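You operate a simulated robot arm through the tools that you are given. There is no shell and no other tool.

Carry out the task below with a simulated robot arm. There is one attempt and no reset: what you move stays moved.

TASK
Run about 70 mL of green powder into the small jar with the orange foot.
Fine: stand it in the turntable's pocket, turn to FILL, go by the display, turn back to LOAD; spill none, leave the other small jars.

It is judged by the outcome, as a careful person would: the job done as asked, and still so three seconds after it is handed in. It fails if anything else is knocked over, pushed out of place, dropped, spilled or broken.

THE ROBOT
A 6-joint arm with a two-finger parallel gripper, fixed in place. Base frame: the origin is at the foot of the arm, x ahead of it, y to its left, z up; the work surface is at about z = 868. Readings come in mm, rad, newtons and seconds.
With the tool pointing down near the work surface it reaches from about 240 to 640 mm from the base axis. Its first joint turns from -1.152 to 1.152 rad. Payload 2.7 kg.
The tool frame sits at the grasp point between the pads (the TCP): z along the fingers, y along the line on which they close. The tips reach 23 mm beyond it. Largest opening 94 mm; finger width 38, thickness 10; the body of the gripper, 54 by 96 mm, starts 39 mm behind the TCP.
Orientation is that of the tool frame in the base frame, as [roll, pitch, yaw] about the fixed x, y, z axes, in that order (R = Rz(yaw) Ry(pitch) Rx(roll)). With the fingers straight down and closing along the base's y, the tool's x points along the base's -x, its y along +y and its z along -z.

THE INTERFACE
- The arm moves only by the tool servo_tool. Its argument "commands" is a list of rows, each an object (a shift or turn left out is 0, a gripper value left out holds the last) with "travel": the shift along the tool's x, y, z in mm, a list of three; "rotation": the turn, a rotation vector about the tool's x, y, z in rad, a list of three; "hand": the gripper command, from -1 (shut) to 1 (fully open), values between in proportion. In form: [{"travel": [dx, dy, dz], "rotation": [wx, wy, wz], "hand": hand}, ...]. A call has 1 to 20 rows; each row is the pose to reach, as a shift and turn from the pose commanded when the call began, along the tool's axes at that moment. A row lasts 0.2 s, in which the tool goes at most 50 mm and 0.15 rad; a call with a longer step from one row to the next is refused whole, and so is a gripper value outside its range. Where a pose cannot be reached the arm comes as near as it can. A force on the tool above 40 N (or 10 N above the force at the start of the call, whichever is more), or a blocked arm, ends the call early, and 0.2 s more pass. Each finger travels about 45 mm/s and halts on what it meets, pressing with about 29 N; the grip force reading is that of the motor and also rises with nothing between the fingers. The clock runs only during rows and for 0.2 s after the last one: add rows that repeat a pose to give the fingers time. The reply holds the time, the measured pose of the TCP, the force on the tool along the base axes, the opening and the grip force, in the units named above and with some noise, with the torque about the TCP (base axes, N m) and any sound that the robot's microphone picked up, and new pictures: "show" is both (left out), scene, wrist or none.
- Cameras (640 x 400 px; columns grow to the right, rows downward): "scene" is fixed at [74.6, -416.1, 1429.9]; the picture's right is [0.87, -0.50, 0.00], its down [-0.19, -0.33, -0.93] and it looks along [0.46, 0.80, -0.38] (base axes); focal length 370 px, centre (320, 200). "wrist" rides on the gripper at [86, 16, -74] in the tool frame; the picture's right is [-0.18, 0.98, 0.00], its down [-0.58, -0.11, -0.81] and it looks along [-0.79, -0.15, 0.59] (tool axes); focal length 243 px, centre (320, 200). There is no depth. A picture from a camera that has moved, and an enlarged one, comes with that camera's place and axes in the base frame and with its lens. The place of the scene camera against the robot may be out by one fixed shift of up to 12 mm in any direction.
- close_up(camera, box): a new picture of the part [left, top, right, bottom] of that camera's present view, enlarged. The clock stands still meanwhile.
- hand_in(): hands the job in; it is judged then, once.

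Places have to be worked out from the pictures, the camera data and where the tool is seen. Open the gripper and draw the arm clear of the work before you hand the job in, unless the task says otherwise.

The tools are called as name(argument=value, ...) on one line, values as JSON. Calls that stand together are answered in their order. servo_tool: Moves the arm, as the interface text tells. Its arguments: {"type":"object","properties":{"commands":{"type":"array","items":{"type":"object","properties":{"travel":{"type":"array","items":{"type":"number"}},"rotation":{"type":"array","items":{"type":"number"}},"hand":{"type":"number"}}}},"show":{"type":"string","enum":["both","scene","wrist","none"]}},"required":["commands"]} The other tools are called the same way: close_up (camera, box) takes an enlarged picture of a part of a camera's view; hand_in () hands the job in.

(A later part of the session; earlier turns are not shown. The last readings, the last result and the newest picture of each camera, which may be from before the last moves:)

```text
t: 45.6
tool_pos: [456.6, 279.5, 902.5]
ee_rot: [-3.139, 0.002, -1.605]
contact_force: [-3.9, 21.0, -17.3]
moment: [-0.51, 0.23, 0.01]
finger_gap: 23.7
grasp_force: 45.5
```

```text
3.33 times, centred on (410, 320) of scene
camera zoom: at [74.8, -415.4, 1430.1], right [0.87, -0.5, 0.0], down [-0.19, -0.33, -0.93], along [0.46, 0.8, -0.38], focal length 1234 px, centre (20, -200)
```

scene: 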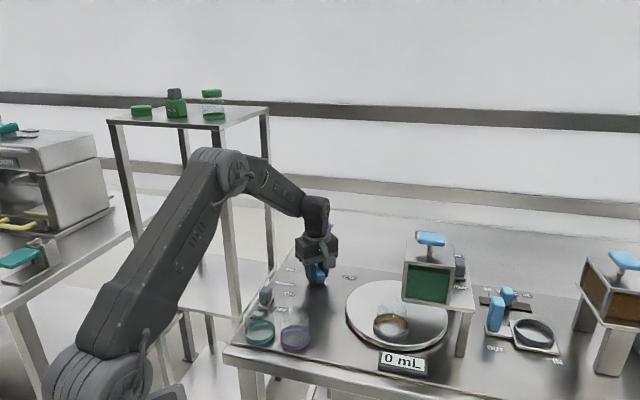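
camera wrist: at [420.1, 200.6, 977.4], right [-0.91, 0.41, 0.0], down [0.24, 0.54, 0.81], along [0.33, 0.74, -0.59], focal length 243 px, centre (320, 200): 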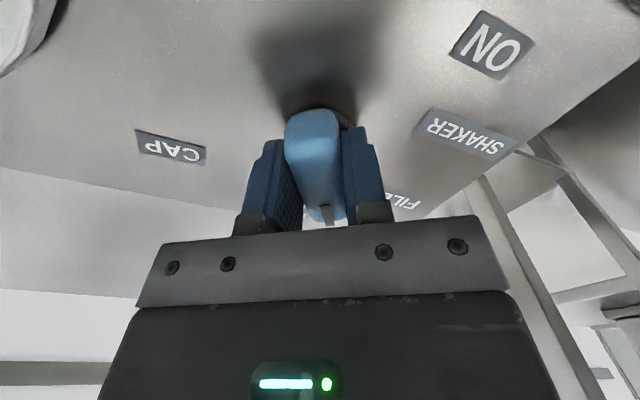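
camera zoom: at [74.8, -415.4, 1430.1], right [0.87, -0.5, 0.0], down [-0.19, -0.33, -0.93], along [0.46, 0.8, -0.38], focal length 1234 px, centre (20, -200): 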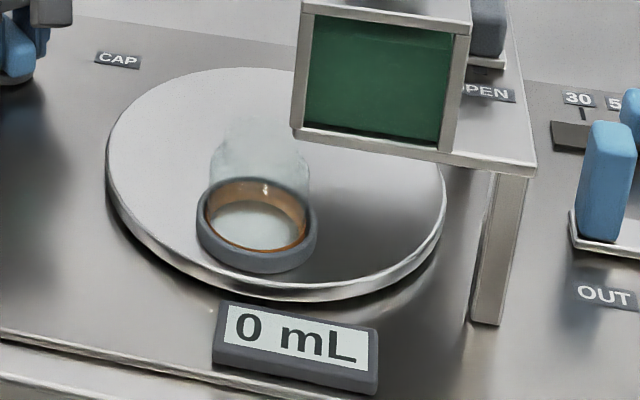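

The knob turns well but axial grip friction builds up (21 N along the fin). I loosen the grip to ~27 mm so the fingers just straddle the fin, and re-centre; this also shows whether the knob stays put by itself.

servo_tool(commands=[{"travel": [0, 0, 0], "hand": -0.43}, {"travel": [0, 0, 0], "hand": -0.43}, {"travel": [0, 0, 0], "hand": -0.43}])

close_up(camera="wrist", box=[220, 60, 420, 210])

close_up(camera="scene", box=[335, 260, 485, 380])

```text
t: 46.4
tool_pos: [458.5, 278.8, 903.2]
ee_rot: [-3.139, 0.001, -1.607]
contact_force: [-0.6, -0.6, 0.5]
moment: [0.03, 0.0, 0.03]
finger_gap: 26.7
grasp_force: 0.1
camera wrist: at [437.2, 193.4, 977.9], right [-0.98, 0.22, 0.0], down [0.13, 0.58, 0.81], along [0.18, 0.79, -0.59], focal length 243 px, centre (320, 200)
```

scene: 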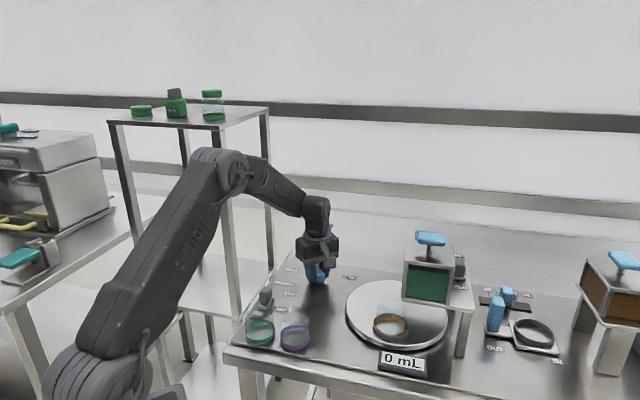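
wrist: 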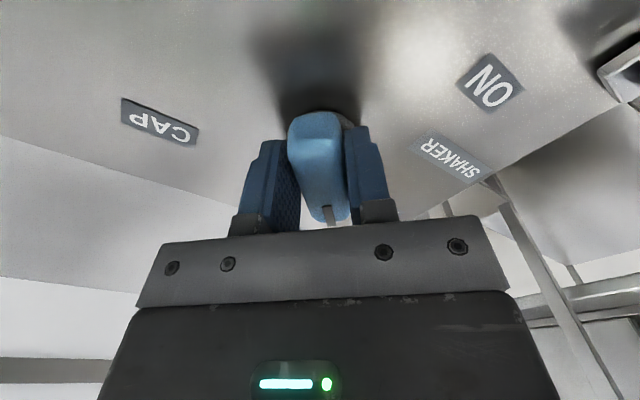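

```text
2.67 times, centred on (320, 135) of wrist
camera zoom: at [437.2, 193.4, 977.9], right [-0.98, 0.22, 0.0], down [0.13, 0.58, 0.81], along [0.18, 0.79, -0.59], focal length 647 px, centre (320, 373)
```

zoom: 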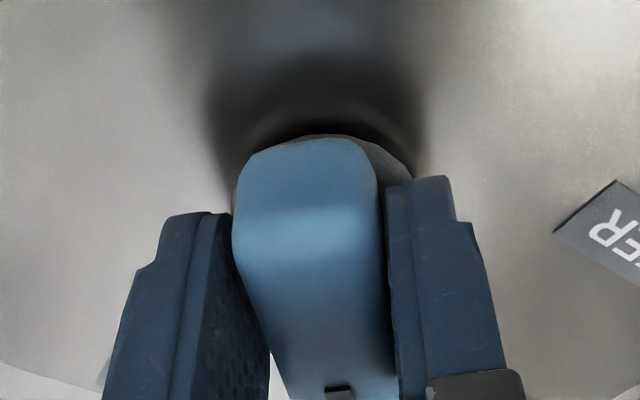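

```text
3.33 times, centred on (410, 320) of scene
camera zoom: at [74.6, -416.1, 1429.9], right [0.87, -0.5, 0.0], down [-0.19, -0.33, -0.93], along [0.46, 0.8, -0.38], focal length 1234 px, centre (20, -200)
```

zoom: 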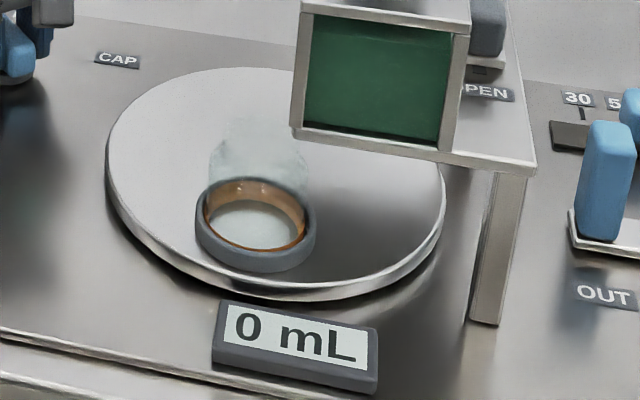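

The knob stays where it is left, and side forces vanish with the loose grip. I re-centre on the fin and turn further in small steps, watching the display.

servo_tool(commands=[{"travel": [-0.7, 0.4, 0]}, {"travel": [-1.4, 0.8, 0]}, {"travel": [-1.4, 0.8, 0], "rotation": [0, 0, -0.06]}, {"travel": [-1.4, 0.8, 0], "rotation": [0, 0, -0.12]}, {"travel": [-1.4, 0.8, 0], "rotation": [0, 0, -0.18]}, {"travel": [-1.4, 0.8, 0], "rotation": [0, 0, -0.18]}], show="scene")

close_up(camera="scene", box=[335, 260, 485, 380])

```text
t: 47.8
tool_pos: [457.5, 280.3, 902.2]
ee_rot: [-3.14, 0.002, -1.426]
contact_force: [-0.4, 0.0, 0.4]
moment: [0.0, -0.03, -0.06]
finger_gap: 26.9
grasp_force: 0.0
```

scene: 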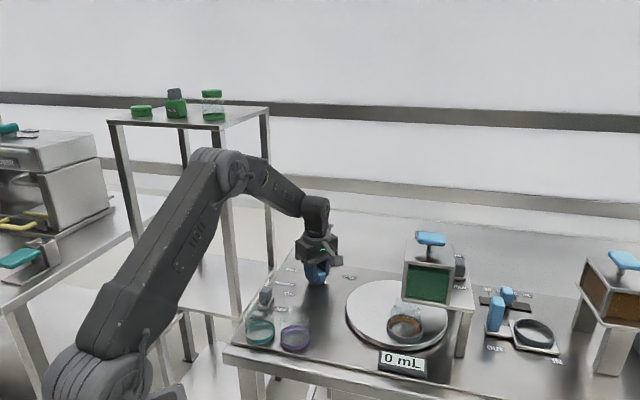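

```text
3.33 times, centred on (410, 320) of scene
camera zoom: at [74.6, -416.1, 1429.9], right [0.87, -0.5, 0.0], down [-0.19, -0.33, -0.93], along [0.46, 0.8, -0.38], focal length 1234 px, centre (20, -200)
```

zoom: 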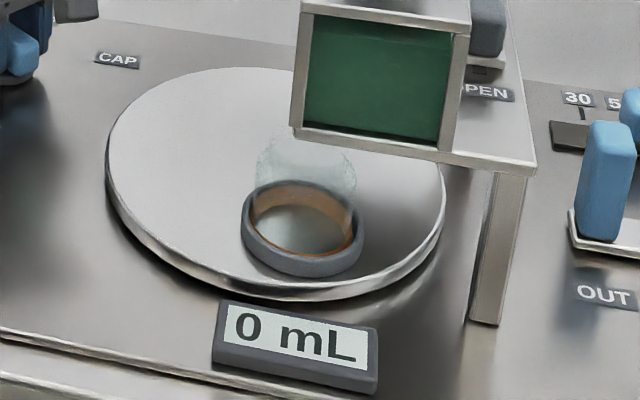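

Turning is smooth with no side load; jar approaches the hopper, display 0 mL. I add another ~3.5°.

servo_tool(commands=[{"rotation": [0, 0, -0.03]}, {"rotation": [0, 0, -0.06]}], show="scene")

close_up(camera="scene", box=[335, 260, 485, 380])

```text
t: 48.4
tool_pos: [458.3, 279.8, 902.3]
ee_rot: [-3.141, 0.0, -1.368]
contact_force: [-2.7, -2.4, 1.5]
moment: [0.03, -0.07, 0.24]
finger_gap: 28.4
grasp_force: 6.0
```

scene: 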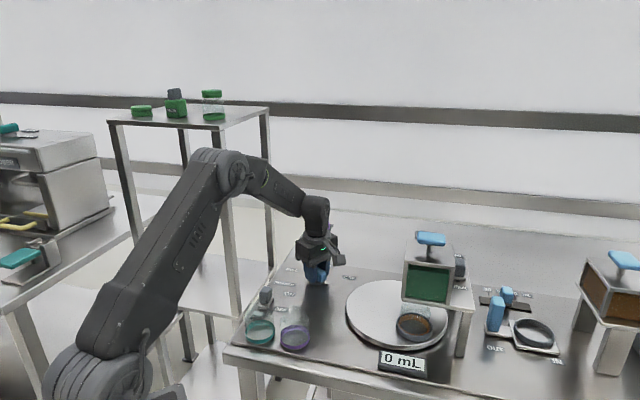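

```text
3.33 times, centred on (410, 320) of scene
camera zoom: at [74.6, -416.2, 1429.8], right [0.87, -0.5, 0.0], down [-0.19, -0.33, -0.93], along [0.46, 0.8, -0.38], focal length 1234 px, centre (20, -200)
```

zoom: 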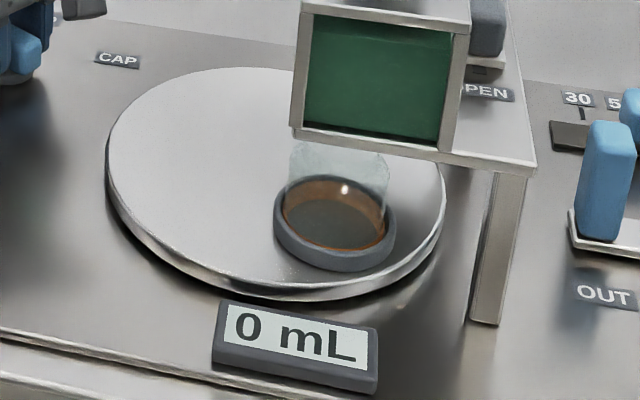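

The table jumped forward on its own (detent pull toward FILL, fin now leads the fingers). Display still 0 mL; I let one short row pass and look again.

servo_tool(commands=[{"rotation": [0, 0, -0.03]}])

close_up(camera="scene", box=[335, 260, 485, 380])

close_up(camera="wrist", box=[220, 60, 420, 210])

```text
t: 48.8
tool_pos: [457.8, 281.4, 902.1]
ee_rot: [-3.14, 0.002, -1.338]
contact_force: [-1.7, -0.4, -1.0]
moment: [0.0, 0.13, 0.13]
finger_gap: 27.7
grasp_force: 5.5
camera wrist: at [460.4, 193.1, 977.5], right [-1.0, -0.05, 0.0], down [-0.03, 0.59, 0.81], along [-0.04, 0.81, -0.59], focal length 243 px, centre (320, 200)
```

scene: 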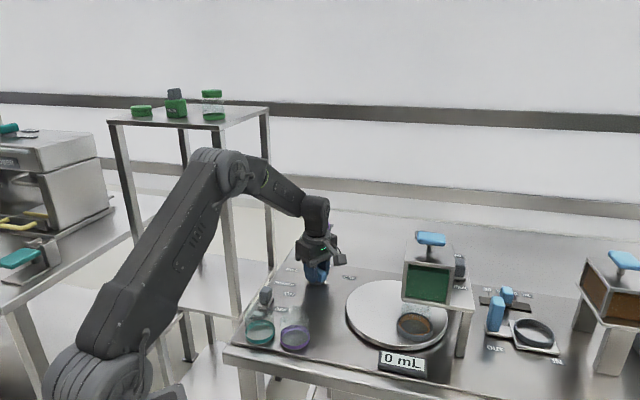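
wrist: 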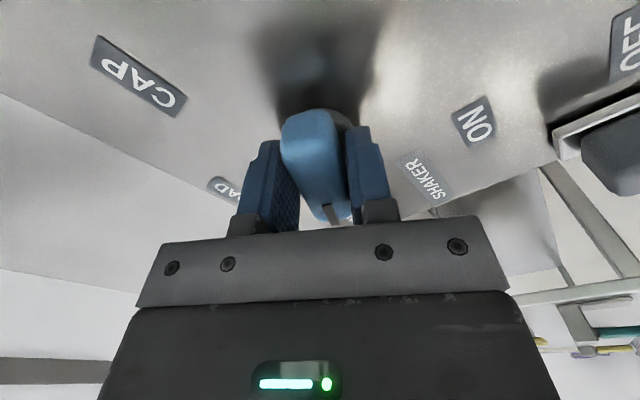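

```text
3.33 times, centred on (410, 320) of scene
camera zoom: at [74.6, -416.1, 1429.9], right [0.87, -0.5, 0.0], down [-0.19, -0.33, -0.93], along [0.46, 0.8, -0.38], focal length 1234 px, centre (20, -200)
```

zoom: 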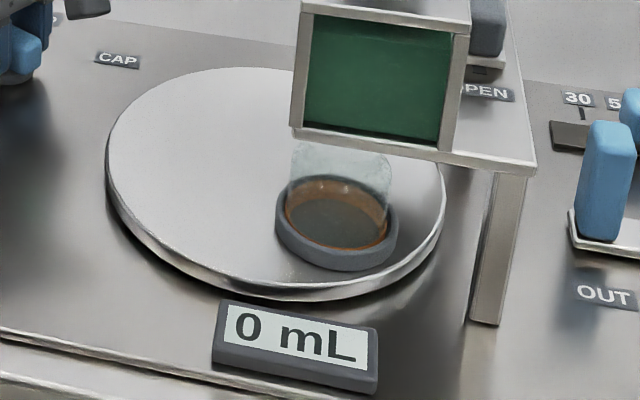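

```text
2.67 times, centred on (320, 135) of wrist
camera zoom: at [460.4, 193.1, 977.5], right [-1.0, -0.05, 0.0], down [-0.03, 0.59, 0.81], along [-0.04, 0.81, -0.59], focal length 647 px, centre (320, 373)
```

zoom: 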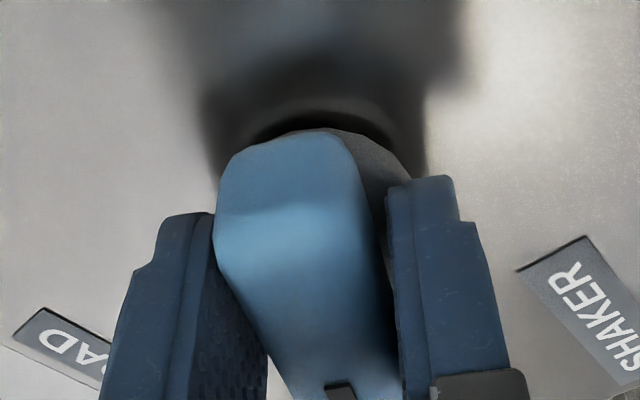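

The fin now sits at the FILL mark (~107°). Nothing shown yet after 0.4 s, so I wait a short moment more and look at display, jar and gate.

servo_tool(commands=[{"rotation": [0, 0, -0.03]}, {"rotation": [0, 0, -0.03]}], show="scene")

close_up(camera="scene", box=[375, 260, 475, 380])

close_up(camera="scene", box=[440, 235, 490, 310])

```text
t: 49.4
tool_pos: [457.9, 279.5, 903.7]
ee_rot: [-3.139, 0.002, -1.306]
contact_force: [-0.6, -0.3, -0.3]
moment: [0.01, -0.03, 0.02]
finger_gap: 26.9
grasp_force: 0.1
```

scene: 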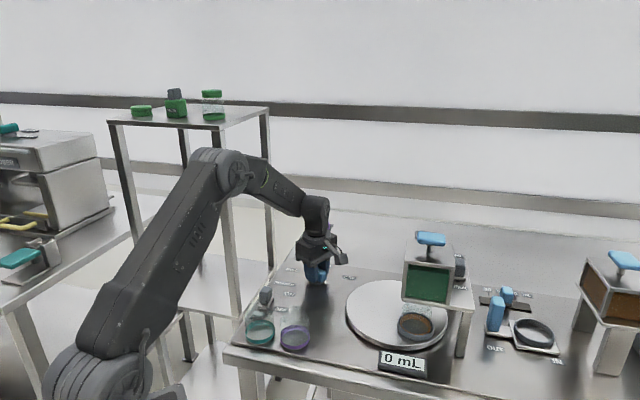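

```text
3.33 times, centred on (425, 320) of scene
camera zoom: at [74.6, -416.1, 1429.9], right [0.87, -0.5, 0.0], down [-0.19, -0.33, -0.93], along [0.46, 0.8, -0.38], focal length 1234 px, centre (-30, -200)
```

zoom: 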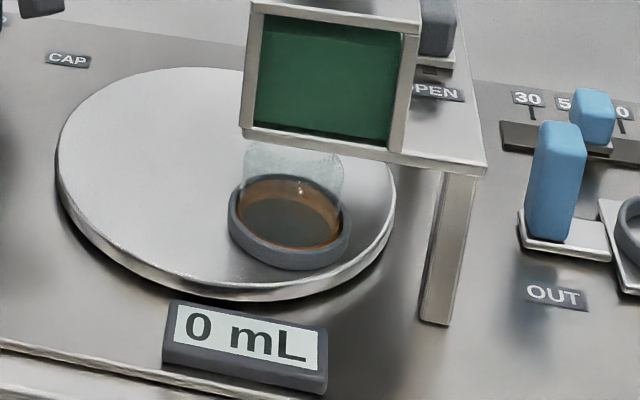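

```text
5.33 times, centred on (465, 272) of scene
camera zoom: at [74.6, -416.1, 1429.9], right [0.87, -0.5, 0.0], down [-0.19, -0.33, -0.93], along [0.46, 0.8, -0.38], focal length 1974 px, centre (-453, -187)
```

zoom: 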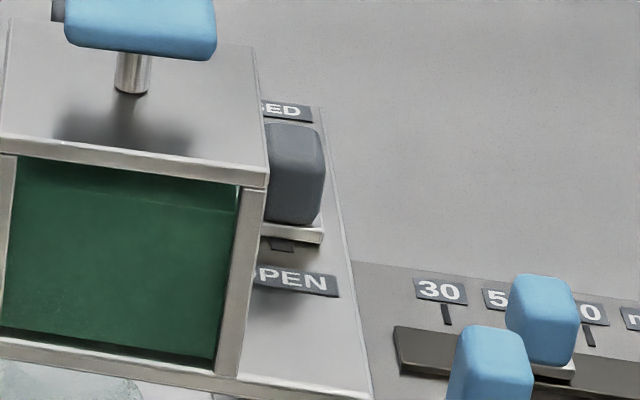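

Jar appears to be under the hopper outlet, yet the display stays 0 mL. I wait a little longer in place (ready to turn back) to see whether flow begins.

servo_tool(commands=[{"travel": [0, 0, 0]}, {"travel": [0, 0, 0]}, {"travel": [0, 0, 0]}], show="scene")

close_up(camera="scene", box=[375, 260, 475, 380])

close_up(camera="scene", box=[240, 255, 370, 340])

```text
t: 50.2
tool_pos: [456.7, 280.2, 902.5]
ee_rot: [-3.14, 0.002, -1.307]
contact_force: [0.4, 0.1, 0.7]
moment: [0.02, -0.04, 0.02]
finger_gap: 27.2
grasp_force: 0.5
```

scene: 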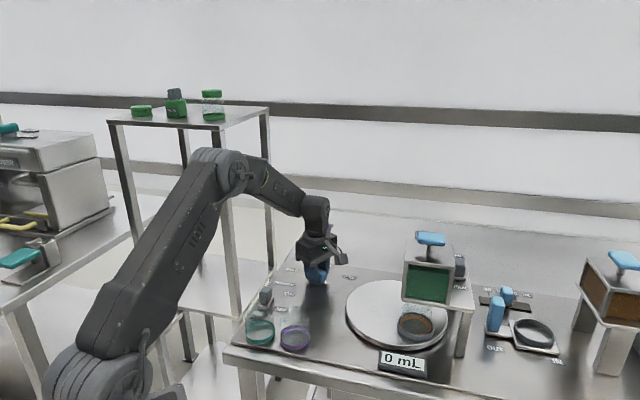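

```text
3.33 times, centred on (425, 320) of scene
camera zoom: at [74.7, -416.1, 1429.9], right [0.87, -0.5, 0.0], down [-0.19, -0.33, -0.93], along [0.46, 0.8, -0.38], focal length 1234 px, centre (-30, -200)
```

zoom: 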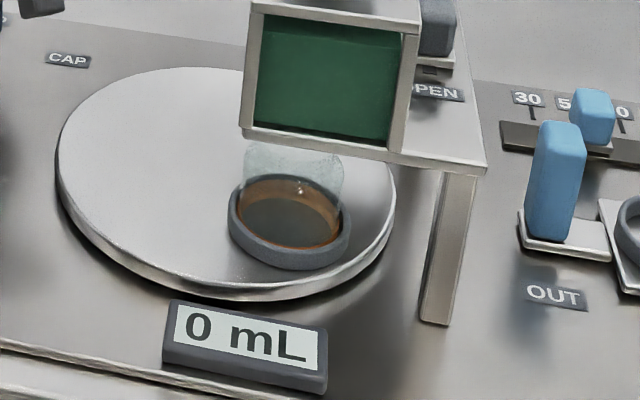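

```text
4.71 times, centred on (305, 298) of scene
camera zoom: at [74.7, -416.1, 1429.9], right [0.87, -0.5, 0.0], down [-0.19, -0.33, -0.93], along [0.46, 0.8, -0.38], focal length 1742 px, centre (391, -259)
```

zoom: 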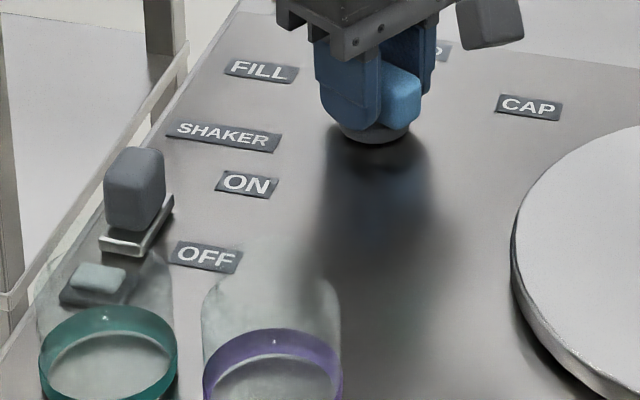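

No flow at all at FILL, so something else gates it. Before touching anything, I release the knob, rise, and go to a viewpoint that shows the gate slider and the hopper's T-handle better.

servo_tool(commands=[{"travel": [0, 0, 0], "hand": 0.1}, {"travel": [0, 0, 0], "hand": 0.1}, {"travel": [0, 0, -20], "hand": 0.1}, {"travel": [0, 0, -60], "hand": 0.1}, {"travel": [0, 0, -100], "hand": 0.1}, {"travel": [0, 0, -140], "hand": 0.1}, {"travel": [0, 0, -180], "hand": 0.1}, {"travel": [0, 0, -180], "hand": 0.1}])

close_up(camera="scene", box=[280, 250, 490, 380])

```text
t: 52.0
tool_pos: [456.5, 278.9, 1082.6]
ee_rot: [-3.14, 0.002, -1.308]
contact_force: [-0.2, -0.7, 0.6]
moment: [0.01, 0.01, 0.01]
finger_gap: 51.6
grasp_force: 0.0
camera wrist: at [462.4, 191.3, 1157.6], right [-1.0, -0.08, 0.0], down [-0.05, 0.59, 0.81], along [-0.06, 0.8, -0.59], focal length 243 px, centre (320, 200)
```

scene: 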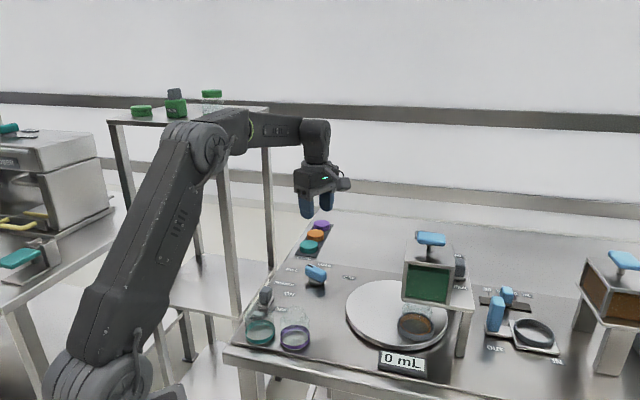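
wrist: 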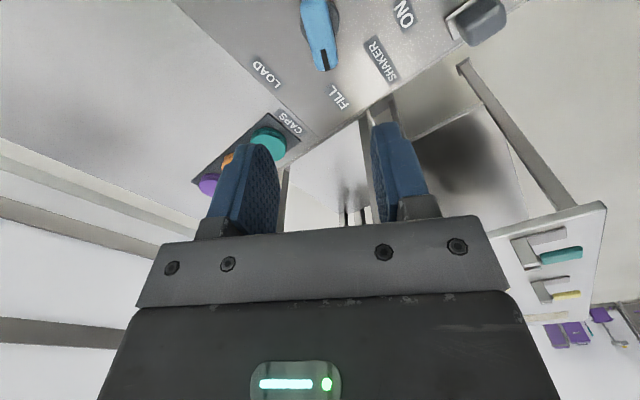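

```text
3.05 times, centred on (385, 315) of scene
camera zoom: at [74.6, -416.1, 1429.9], right [0.87, -0.5, 0.0], down [-0.19, -0.33, -0.93], along [0.46, 0.8, -0.38], focal length 1128 px, centre (122, -150)
```

zoom: 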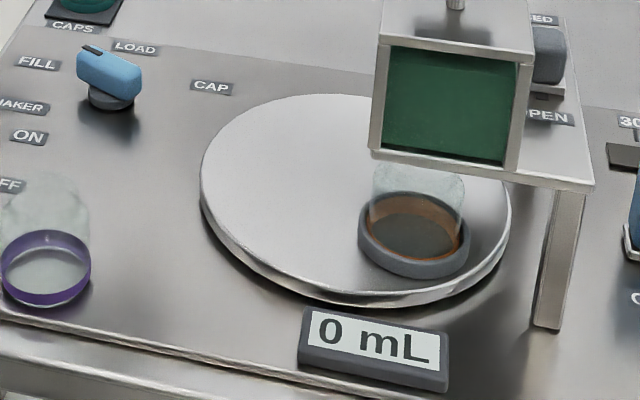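

The pointer is at the FILL mark and the jar sits under the hopper. I zoom on the knob and shaker from here, then move on to view the gate.

close_up(camera="wrist", box=[230, 0, 390, 120])

close_up(camera="wrist", box=[370, 0, 530, 100])

```text
3.33 times, centred on (310, 60) of wrist
camera zoom: at [462.4, 191.3, 1157.6], right [-1.0, -0.08, 0.0], down [-0.05, 0.59, 0.81], along [-0.06, 0.8, -0.59], focal length 809 px, centre (353, 667)
```

zoom: 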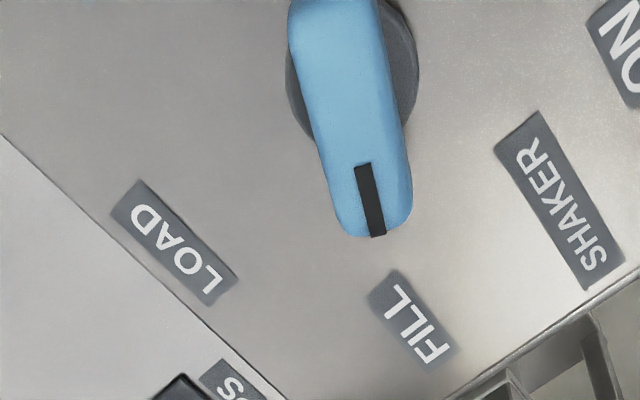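

```text
4.00 times, centred on (450, 50) of wrist
camera zoom: at [462.4, 191.3, 1157.6], right [-1.0, -0.08, 0.0], down [-0.05, 0.59, 0.81], along [-0.06, 0.8, -0.59], focal length 970 px, centre (-200, 800)
```

zoom: 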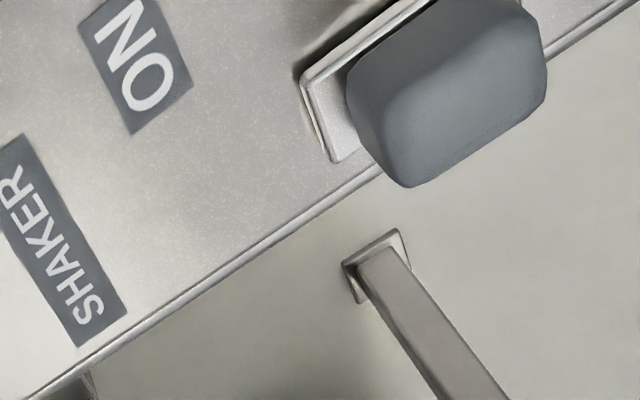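

Pointer is on FILL. Now I swing round to a viewpoint left of the turntable looking at the hopper's back plate (gate and labels).

servo_tool(commands=[{"travel": [3, 0.6, -10], "rotation": [0, 0, 0.1]}, {"travel": [6, 1.2, -20], "rotation": [0, 0, 0.24]}, {"travel": [9, 1.8, -30], "rotation": [0, 0, 0.38]}, {"travel": [12, 2.4, -40], "rotation": [0, 0, 0.52]}, {"travel": [15, 3, -50], "rotation": [0, 0, 0.66]}, {"travel": [18, 3.6, -60], "rotation": [0, 0, 0.8]}, {"travel": [21, 4.2, -70], "rotation": [0, 0, 0.94]}, {"travel": [24, 4.8, -80], "rotation": [0, 0, 1.08]}, {"travel": [27, 5.4, -90], "rotation": [0, 0, 1.22]}, {"travel": [30, 6, -100], "rotation": [0, 0, 1.36]}, {"travel": [33, 6.6, -110], "rotation": [0, 0, 1.5]}, {"travel": [36, 7.2, -120], "rotation": [0, 0, 1.64]}, {"travel": [39, 8, -123], "rotation": [0, 0, 1.78]}, {"travel": [42, 8.6, -123], "rotation": [0, 0, 1.92]}, {"travel": [45, 9.2, -123], "rotation": [0, 0, 2.06]}, {"travel": [48, 9.8, -123], "rotation": [0, 0, 2.2]}, {"travel": [51, 10.4, -123], "rotation": [0, 0, 2.34]}, {"travel": [53, 10.8, -123], "rotation": [0, 0, 2.48]}, {"travel": [54.9, 11.1, -123], "rotation": [0, 0, 2.62]}, {"travel": [54.9, 11.1, -123], "rotation": [0, 0, 2.76]}])

close_up(camera="wrist", box=[280, 100, 440, 220])

```text
t: 56.2
tool_pos: [460.8, 223.7, 1205.2]
ee_rot: [3.141, -0.001, 2.213]
contact_force: [0.2, 0.1, -0.4]
moment: [0.0, 0.01, -0.01]
finger_gap: 51.5
grasp_force: 0.1
camera wrist: at [420.2, 303.2, 1280.9], right [0.9, 0.44, 0.0], down [0.26, -0.53, 0.81], along [0.36, -0.72, -0.59], focal length 243 px, centre (320, 200)
```

scene: 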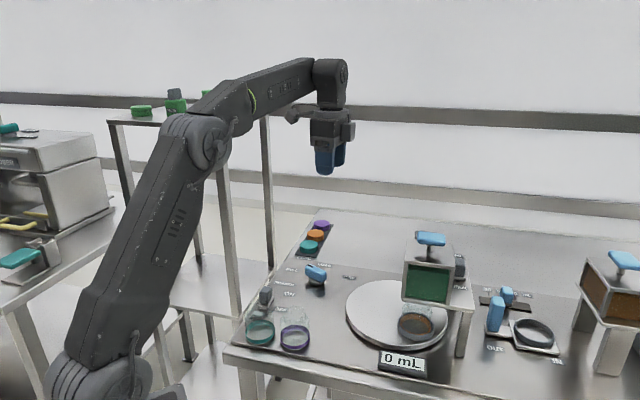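
wrist: 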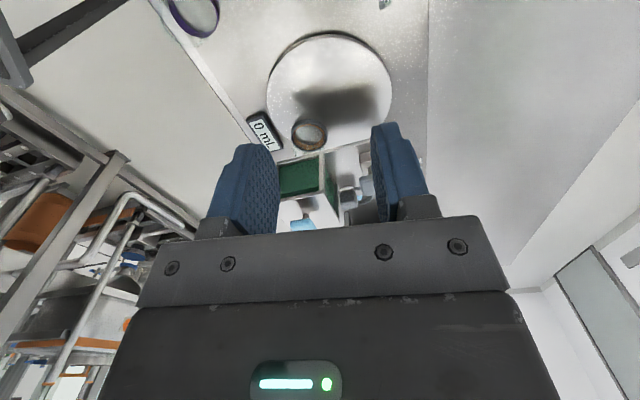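

```text
3.33 times, centred on (360, 160) of wrist
camera zoom: at [420.2, 303.2, 1280.9], right [0.9, 0.44, 0.0], down [0.26, -0.53, 0.81], along [0.36, -0.72, -0.59], focal length 809 px, centre (187, 333)
```

zoom: 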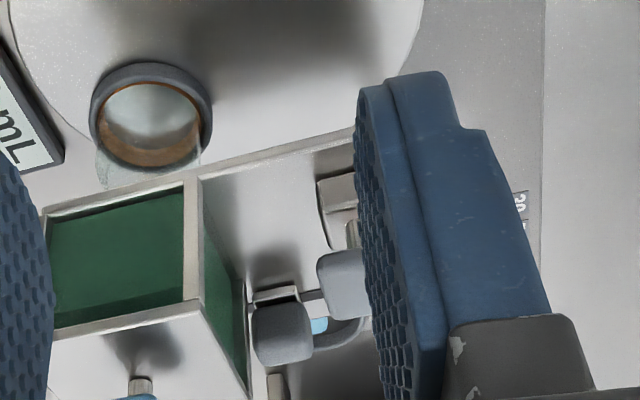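

The right finger hides the gate from here. I open the gripper fully and advance ~50 mm for a clear look.

servo_tool(commands=[{"travel": [-25, 10, 0], "rotation": [0, 0, 0.06], "hand": 1}, {"travel": [-50, 20, 0], "rotation": [0, 0, 0.12], "hand": 1}, {"travel": [-50, 20, 0], "rotation": [0, 0, 0.12], "hand": 1}, {"travel": [-50, 20, 0], "rotation": [0, 0, 0.12], "hand": 1}])

close_up(camera="wrist", box=[270, 120, 430, 240])

```text
t: 57.2
tool_pos: [505.9, 194.8, 1205.0]
ee_rot: [3.141, -0.002, 2.094]
contact_force: [-0.6, 0.3, 0.1]
moment: [0.03, 0.03, 0.0]
finger_gap: 93.9
grasp_force: 0.1
camera wrist: at [474.5, 279.7, 1280.3], right [0.94, 0.33, 0.0], down [0.2, -0.56, 0.81], along [0.27, -0.76, -0.59], focal length 243 px, centre (320, 200)
```

scene: 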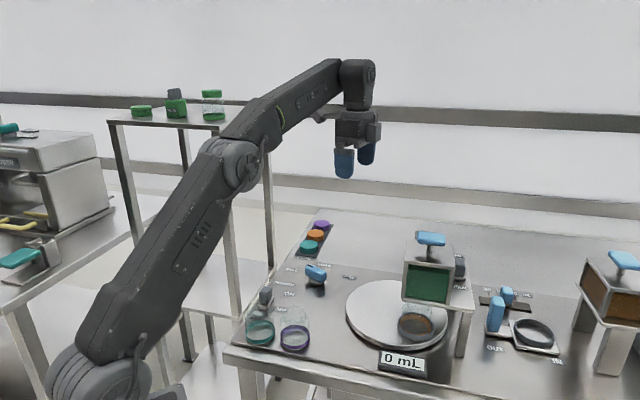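
wrist: 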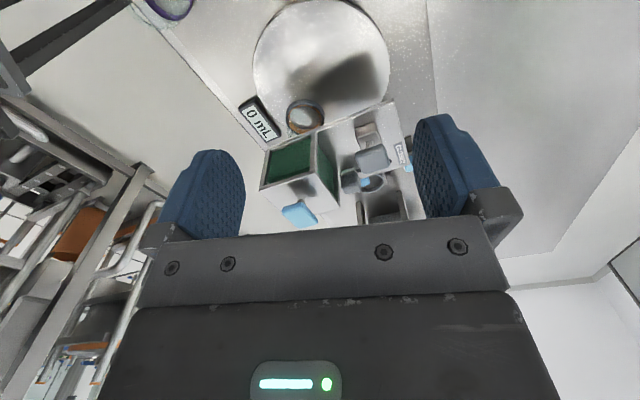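

```text
3.33 times, centred on (350, 180) of wrist
camera zoom: at [474.5, 279.7, 1280.3], right [0.94, 0.33, 0.0], down [0.2, -0.56, 0.81], along [0.27, -0.76, -0.59], focal length 809 px, centre (220, 267)
```

zoom: 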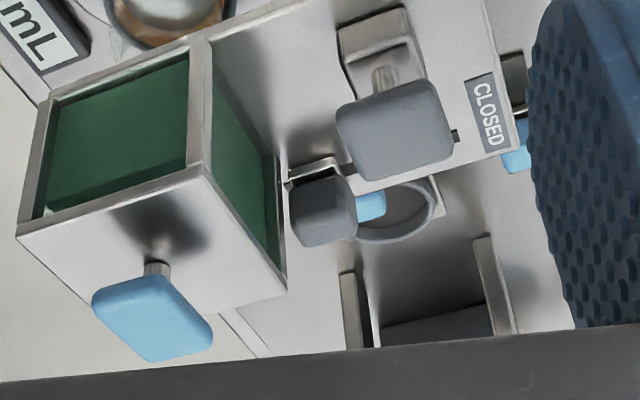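

The gate slider is clearly at the end of its slot opposite CLOSED, i.e. open; the remaining blue control on this hopper is the T-pad plunger on top (≈ (543, 3), z ≈ 1104). With the jar under the outlet, I move above that pad with closed fingers to try pressing it gently.

servo_tool(commands=[{"travel": [-25, -9, 0], "hand": -1}, {"travel": [-58, -20, 0]}, {"travel": [-92, -32, 5]}, {"travel": [-125, -43, 15]}, {"travel": [-155, -54, 25]}, {"travel": [-184, -63.5, 38]}, {"travel": [-184, -63.5, 38]}, {"travel": [-184, -63.5, 38]}])

close_up(camera="wrist", box=[240, 60, 400, 180])

close_up(camera="scene", box=[380, 170, 480, 300])

```text
t: 59.0
tool_pos: [544.3, 5.0, 1166.5]
ee_rot: [3.141, -0.002, 2.095]
contact_force: [0.6, 0.4, 0.0]
moment: [-0.01, 0.0, 0.0]
finger_gap: 0.2
grasp_force: 28.9
camera wrist: at [513.2, 88.5, 1241.7], right [0.94, 0.33, 0.0], down [0.2, -0.56, 0.81], along [0.27, -0.76, -0.59], focal length 243 px, centre (320, 200)
```

scene: 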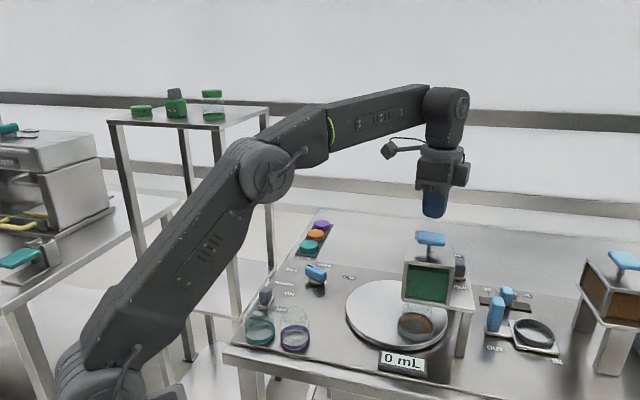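
wrist: 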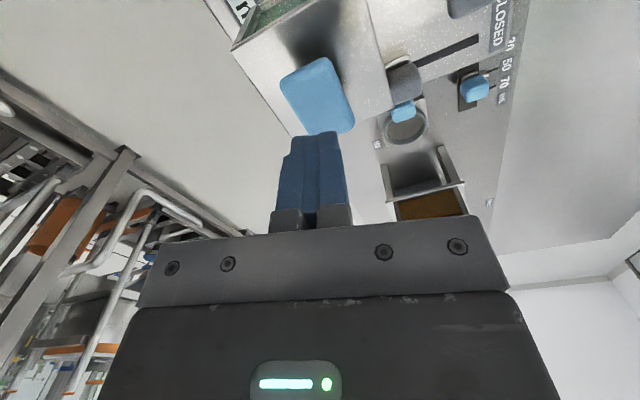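

```text
3.33 times, centred on (320, 120) of wrist
camera zoom: at [513.2, 88.5, 1241.7], right [0.94, 0.33, 0.0], down [0.2, -0.56, 0.81], along [0.27, -0.76, -0.59], focal length 809 px, centre (320, 467)
```

zoom: 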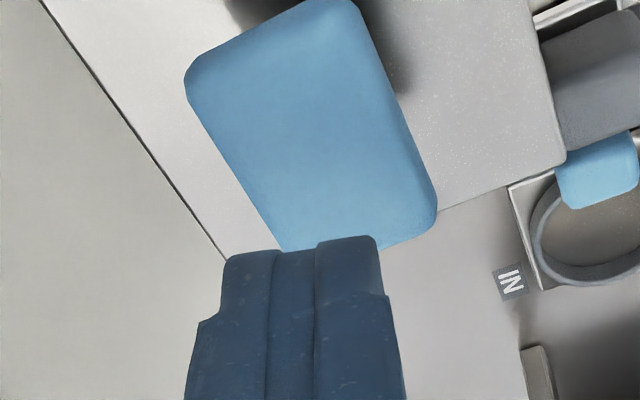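

```text
3.08 times, centred on (430, 235) of scene
camera zoom: at [74.6, -416.1, 1429.9], right [0.87, -0.5, 0.0], down [-0.19, -0.33, -0.93], along [0.46, 0.8, -0.38], focal length 1139 px, centre (-18, 92)
```

zoom: 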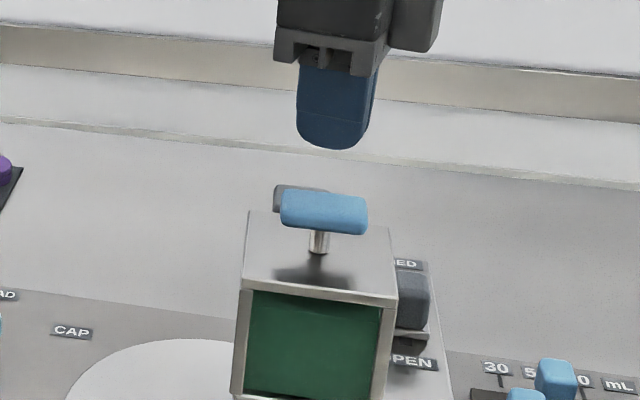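

From here the slot between the gate slider and CLOSED is fully visible – the gate is open. The pad centre is ~6 mm toward the camera from my tool axis; I shift there and descend to just above the pad.

servo_tool(commands=[{"travel": [3, -0.6, 5]}, {"travel": [6, -1.3, 12]}, {"travel": [6, -1.3, 20]}, {"travel": [6, -1.3, 27]}, {"travel": [6, -1.3, 27]}])

close_up(camera="scene", box=[380, 200, 480, 310])

close_up(camera="wrist", box=[240, 60, 400, 180])

```text
t: 60.2
tool_pos: [538.7, 10.7, 1140.5]
ee_rot: [3.14, -0.002, 2.098]
contact_force: [-0.8, 0.4, 0.3]
moment: [-0.01, -0.03, 0.02]
finger_gap: 0.0
grasp_force: 28.9
camera wrist: at [508.1, 93.7, 1215.1], right [0.94, 0.33, 0.0], down [0.2, -0.56, 0.81], along [0.27, -0.76, -0.59], focal length 243 px, centre (320, 200)
```

scene: 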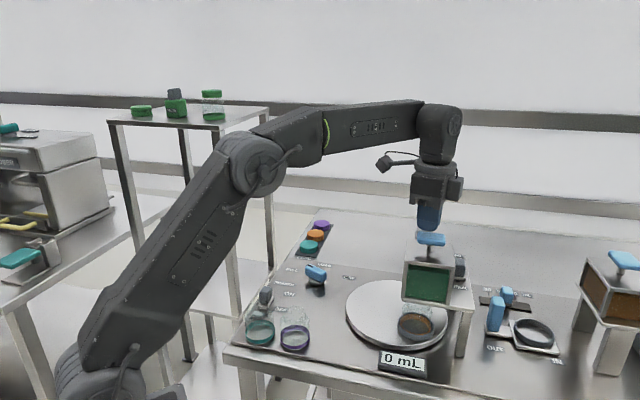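
wrist: 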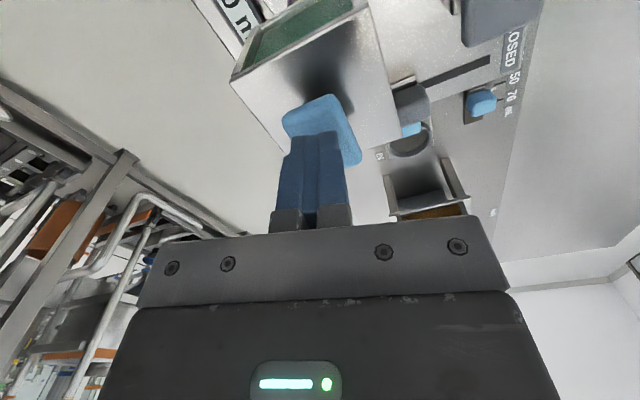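

```text
3.64 times, centred on (430, 255) of scene
camera zoom: at [74.6, -416.1, 1429.9], right [0.87, -0.5, 0.0], down [-0.19, -0.33, -0.93], along [0.46, 0.8, -0.38], focal length 1346 px, centre (-80, 0)
```

zoom: 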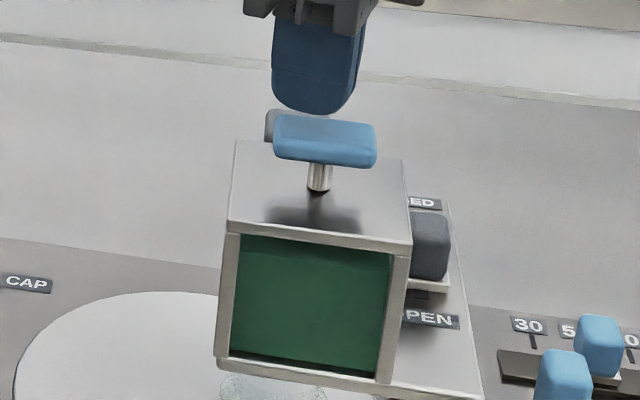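

```text
3.33 times, centred on (320, 120) of wrist
camera zoom: at [508.1, 93.7, 1215.1], right [0.94, 0.33, 0.0], down [0.2, -0.56, 0.81], along [0.27, -0.76, -0.59], focal length 809 px, centre (320, 467)
```

zoom: 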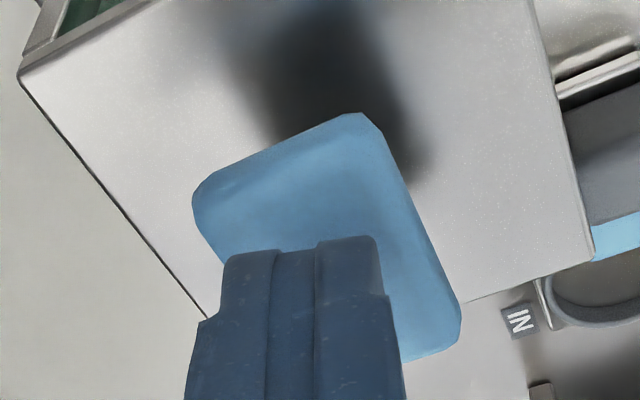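

Tips are right over the pad's middle. I descend 2 mm at a time and watch force and display.

servo_tool(commands=[{"travel": [0, 0, 2]}, {"travel": [0, 0, 4]}, {"travel": [0, 0, 6]}, {"travel": [0, 0, 6]}], show="none")

```text
t: 61.2
tool_pos: [540.3, 7.3, 1134.5]
ee_rot: [-3.142, -0.002, 2.096]
contact_force: [0.4, 0.0, 0.1]
moment: [0.0, 0.02, -0.03]
finger_gap: 0.0
grasp_force: 28.9
```

No contact yet; I continue down 4 mm more.

servo_tool(commands=[{"travel": [0, 0, 1.5]}, {"travel": [0, 0, 3]}, {"travel": [0, 0, 4]}, {"travel": [0, 0, 4]}], show="scene")

close_up(camera="scene", box=[370, 210, 490, 380])

```text
t: 62.2
tool_pos: [540.9, 9.4, 1130.2]
ee_rot: [3.14, -0.003, 2.096]
contact_force: [-0.4, 0.2, 0.8]
moment: [0.02, 0.01, 0.03]
finger_gap: 0.2
grasp_force: 28.9
```

scene: 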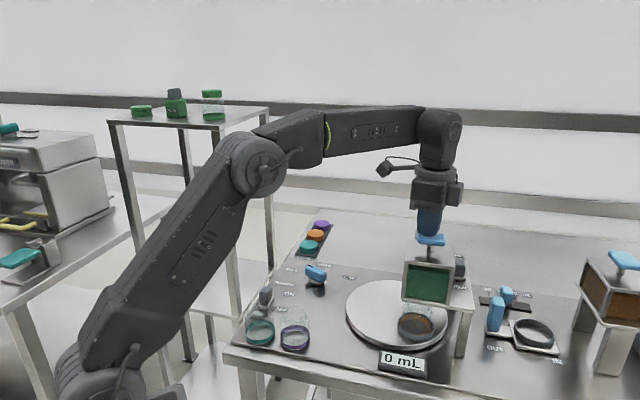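

```text
2.35 times, centred on (430, 295) of scene
camera zoom: at [74.6, -416.1, 1429.9], right [0.87, -0.5, 0.0], down [-0.19, -0.33, -0.93], along [0.46, 0.8, -0.38], focal length 871 px, centre (61, -24)
```

zoom: 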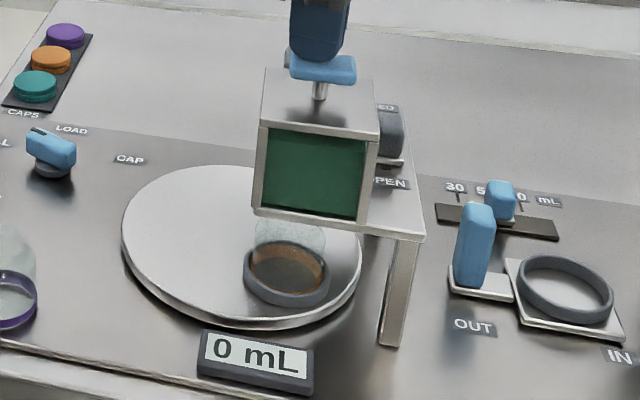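

Nearly touching; I go on 1 mm at a time for 3 mm.

servo_tool(commands=[{"travel": [0, 0, 1]}, {"travel": [0, 0, 2]}, {"travel": [0, 0, 3]}, {"travel": [0, 0, 3]}], show="scene")

close_up(camera="scene", box=[370, 210, 490, 380])

```text
t: 63.2
tool_pos: [541.6, 9.0, 1125.6]
ee_rot: [3.141, 0.001, 2.097]
contact_force: [-1.1, -0.7, 1.9]
moment: [-0.02, -0.01, -0.02]
finger_gap: 0.0
grasp_force: 28.2
```

scene: 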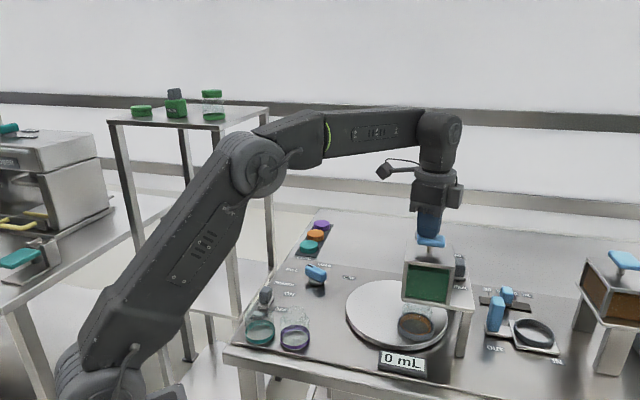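

```text
2.35 times, centred on (430, 295) of scene
camera zoom: at [74.6, -416.2, 1429.9], right [0.87, -0.5, 0.0], down [-0.19, -0.33, -0.93], along [0.46, 0.8, -0.38], focal length 871 px, centre (61, -24)
```

zoom: 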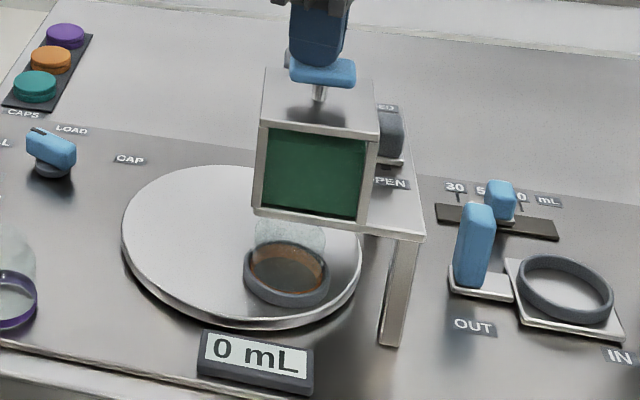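

The pad now moves down with only ~2 N: it is a soft push plunger. I press 3 mm further and check the display.

servo_tool(commands=[{"travel": [0, 0, 1.5]}, {"travel": [0, 0, 3]}], show="scene")

close_up(camera="scene", box=[370, 210, 490, 380])

```text
t: 63.8
tool_pos: [539.5, 10.7, 1123.6]
ee_rot: [3.139, -0.001, 2.096]
contact_force: [-0.6, -1.8, 1.8]
moment: [-0.11, -0.01, 0.0]
finger_gap: 0.0
grasp_force: 29.0
```

scene: 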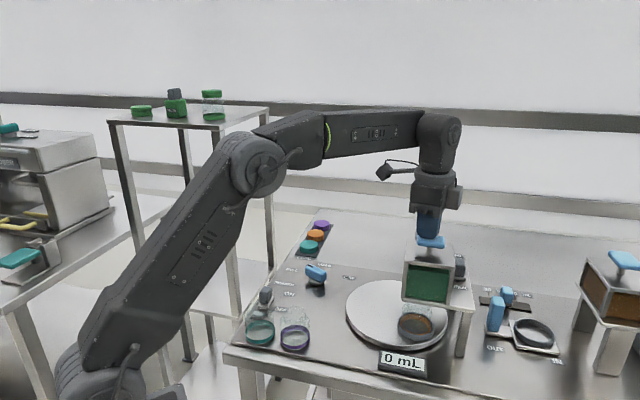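

```text
2.35 times, centred on (430, 295) of scene
camera zoom: at [74.6, -416.2, 1429.9], right [0.87, -0.5, 0.0], down [-0.19, -0.33, -0.93], along [0.46, 0.8, -0.38], focal length 871 px, centre (61, -24)
```

zoom: 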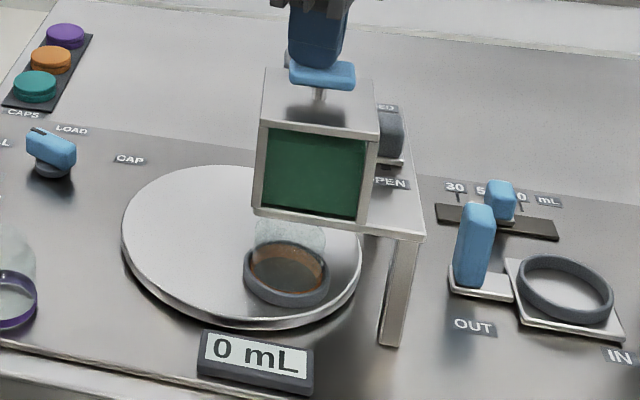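

Plunger goes down further with ~2 N, still 0 mL. Another 2 mm.

servo_tool(commands=[{"travel": [0, 0, 1]}, {"travel": [0, 0, 2]}], show="scene")

close_up(camera="scene", box=[370, 210, 490, 380])

```text
t: 64.4
tool_pos: [540.3, 9.7, 1121.8]
ee_rot: [3.139, -0.002, 2.095]
contact_force: [2.0, 0.0, 2.7]
moment: [-0.03, -0.05, 0.04]
finger_gap: 0.0
grasp_force: 28.9
```

scene: 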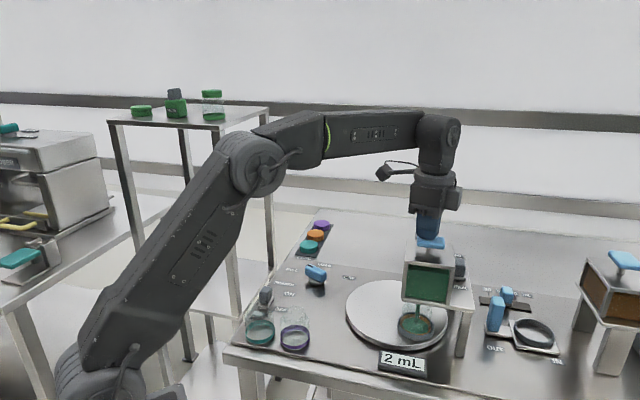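

```text
2.35 times, centred on (430, 295) of scene
camera zoom: at [74.6, -416.2, 1429.9], right [0.87, -0.5, 0.0], down [-0.19, -0.33, -0.93], along [0.46, 0.8, -0.38], focal length 871 px, centre (61, -24)
```

zoom: 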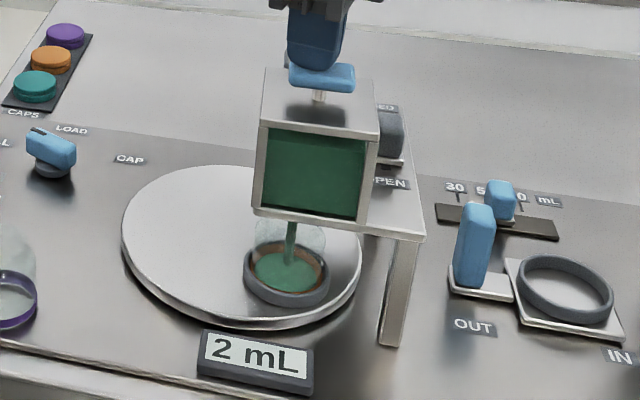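

Flow has started: a green stream falls into the jar and the display reads 2 mL. I hold the plunger here for a short row to measure the rate.

servo_tool(commands=[{"travel": [0, 0, 0]}], show="scene")

close_up(camera="scene", box=[370, 290, 450, 380])

```text
t: 64.8
tool_pos: [539.5, 10.8, 1122.7]
ee_rot: [3.14, -0.001, 2.097]
contact_force: [0.7, 0.1, 3.1]
moment: [-0.05, -0.07, 0.03]
finger_gap: 0.0
grasp_force: 29.3
```

scene: 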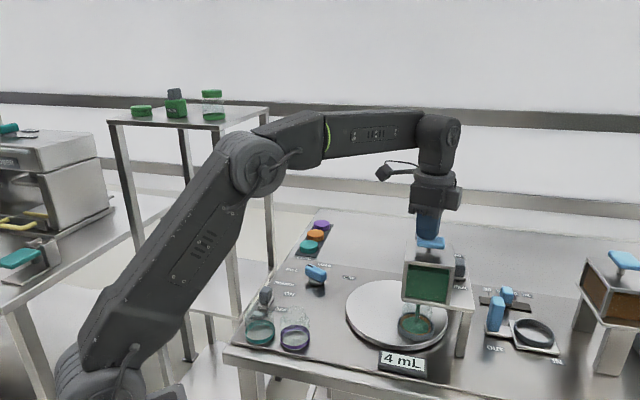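

```text
4.44 times, centred on (410, 335) of scene
camera zoom: at [74.6, -416.1, 1429.9], right [0.87, -0.5, 0.0], down [-0.19, -0.33, -0.93], along [0.46, 0.8, -0.38], focal length 1645 px, centre (-80, -400)
```

zoom: 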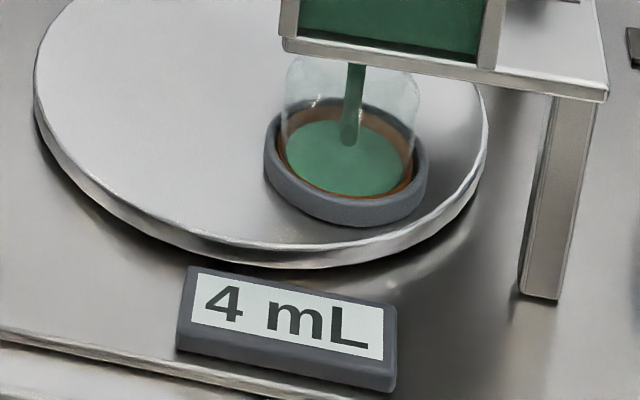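

Rate is about 5 mL/s. I hold the press for ~2 s more and check.

servo_tool(commands=[{"travel": [0, 0, 0]}, {"travel": [0, 0, 0]}, {"travel": [0, 0, 0]}, {"travel": [0, 0, 0]}, {"travel": [0, 0, 0]}, {"travel": [0, 0, 0]}, {"travel": [0, 0, 0]}, {"travel": [0, 0, 0]}, {"travel": [0, 0, 0]}], show="scene")

close_up(camera="scene", box=[370, 290, 450, 380])

```text
t: 66.8
tool_pos: [540.0, 10.4, 1122.1]
ee_rot: [3.141, -0.001, 2.096]
contact_force: [-0.2, 1.1, 2.2]
moment: [-0.01, -0.03, 0.01]
finger_gap: 0.1
grasp_force: 29.0
```

scene: 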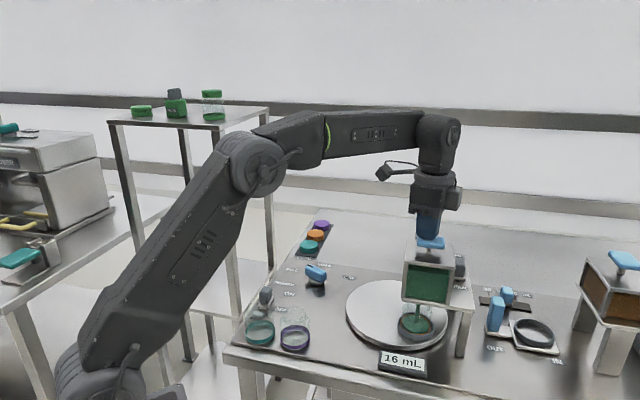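

```text
4.44 times, centred on (410, 335) of scene
camera zoom: at [74.6, -416.1, 1429.9], right [0.87, -0.5, 0.0], down [-0.19, -0.33, -0.93], along [0.46, 0.8, -0.38], focal length 1645 px, centre (-80, -400)
```

zoom: 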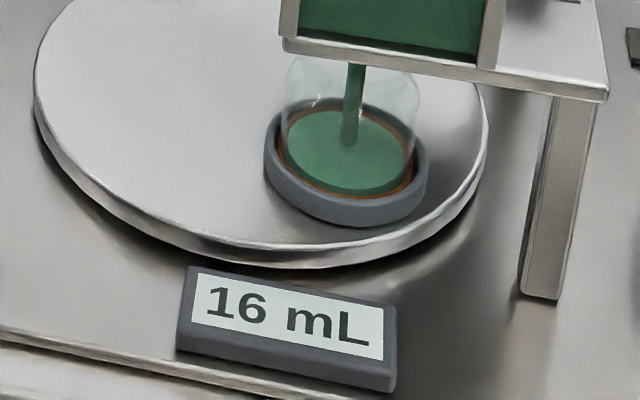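

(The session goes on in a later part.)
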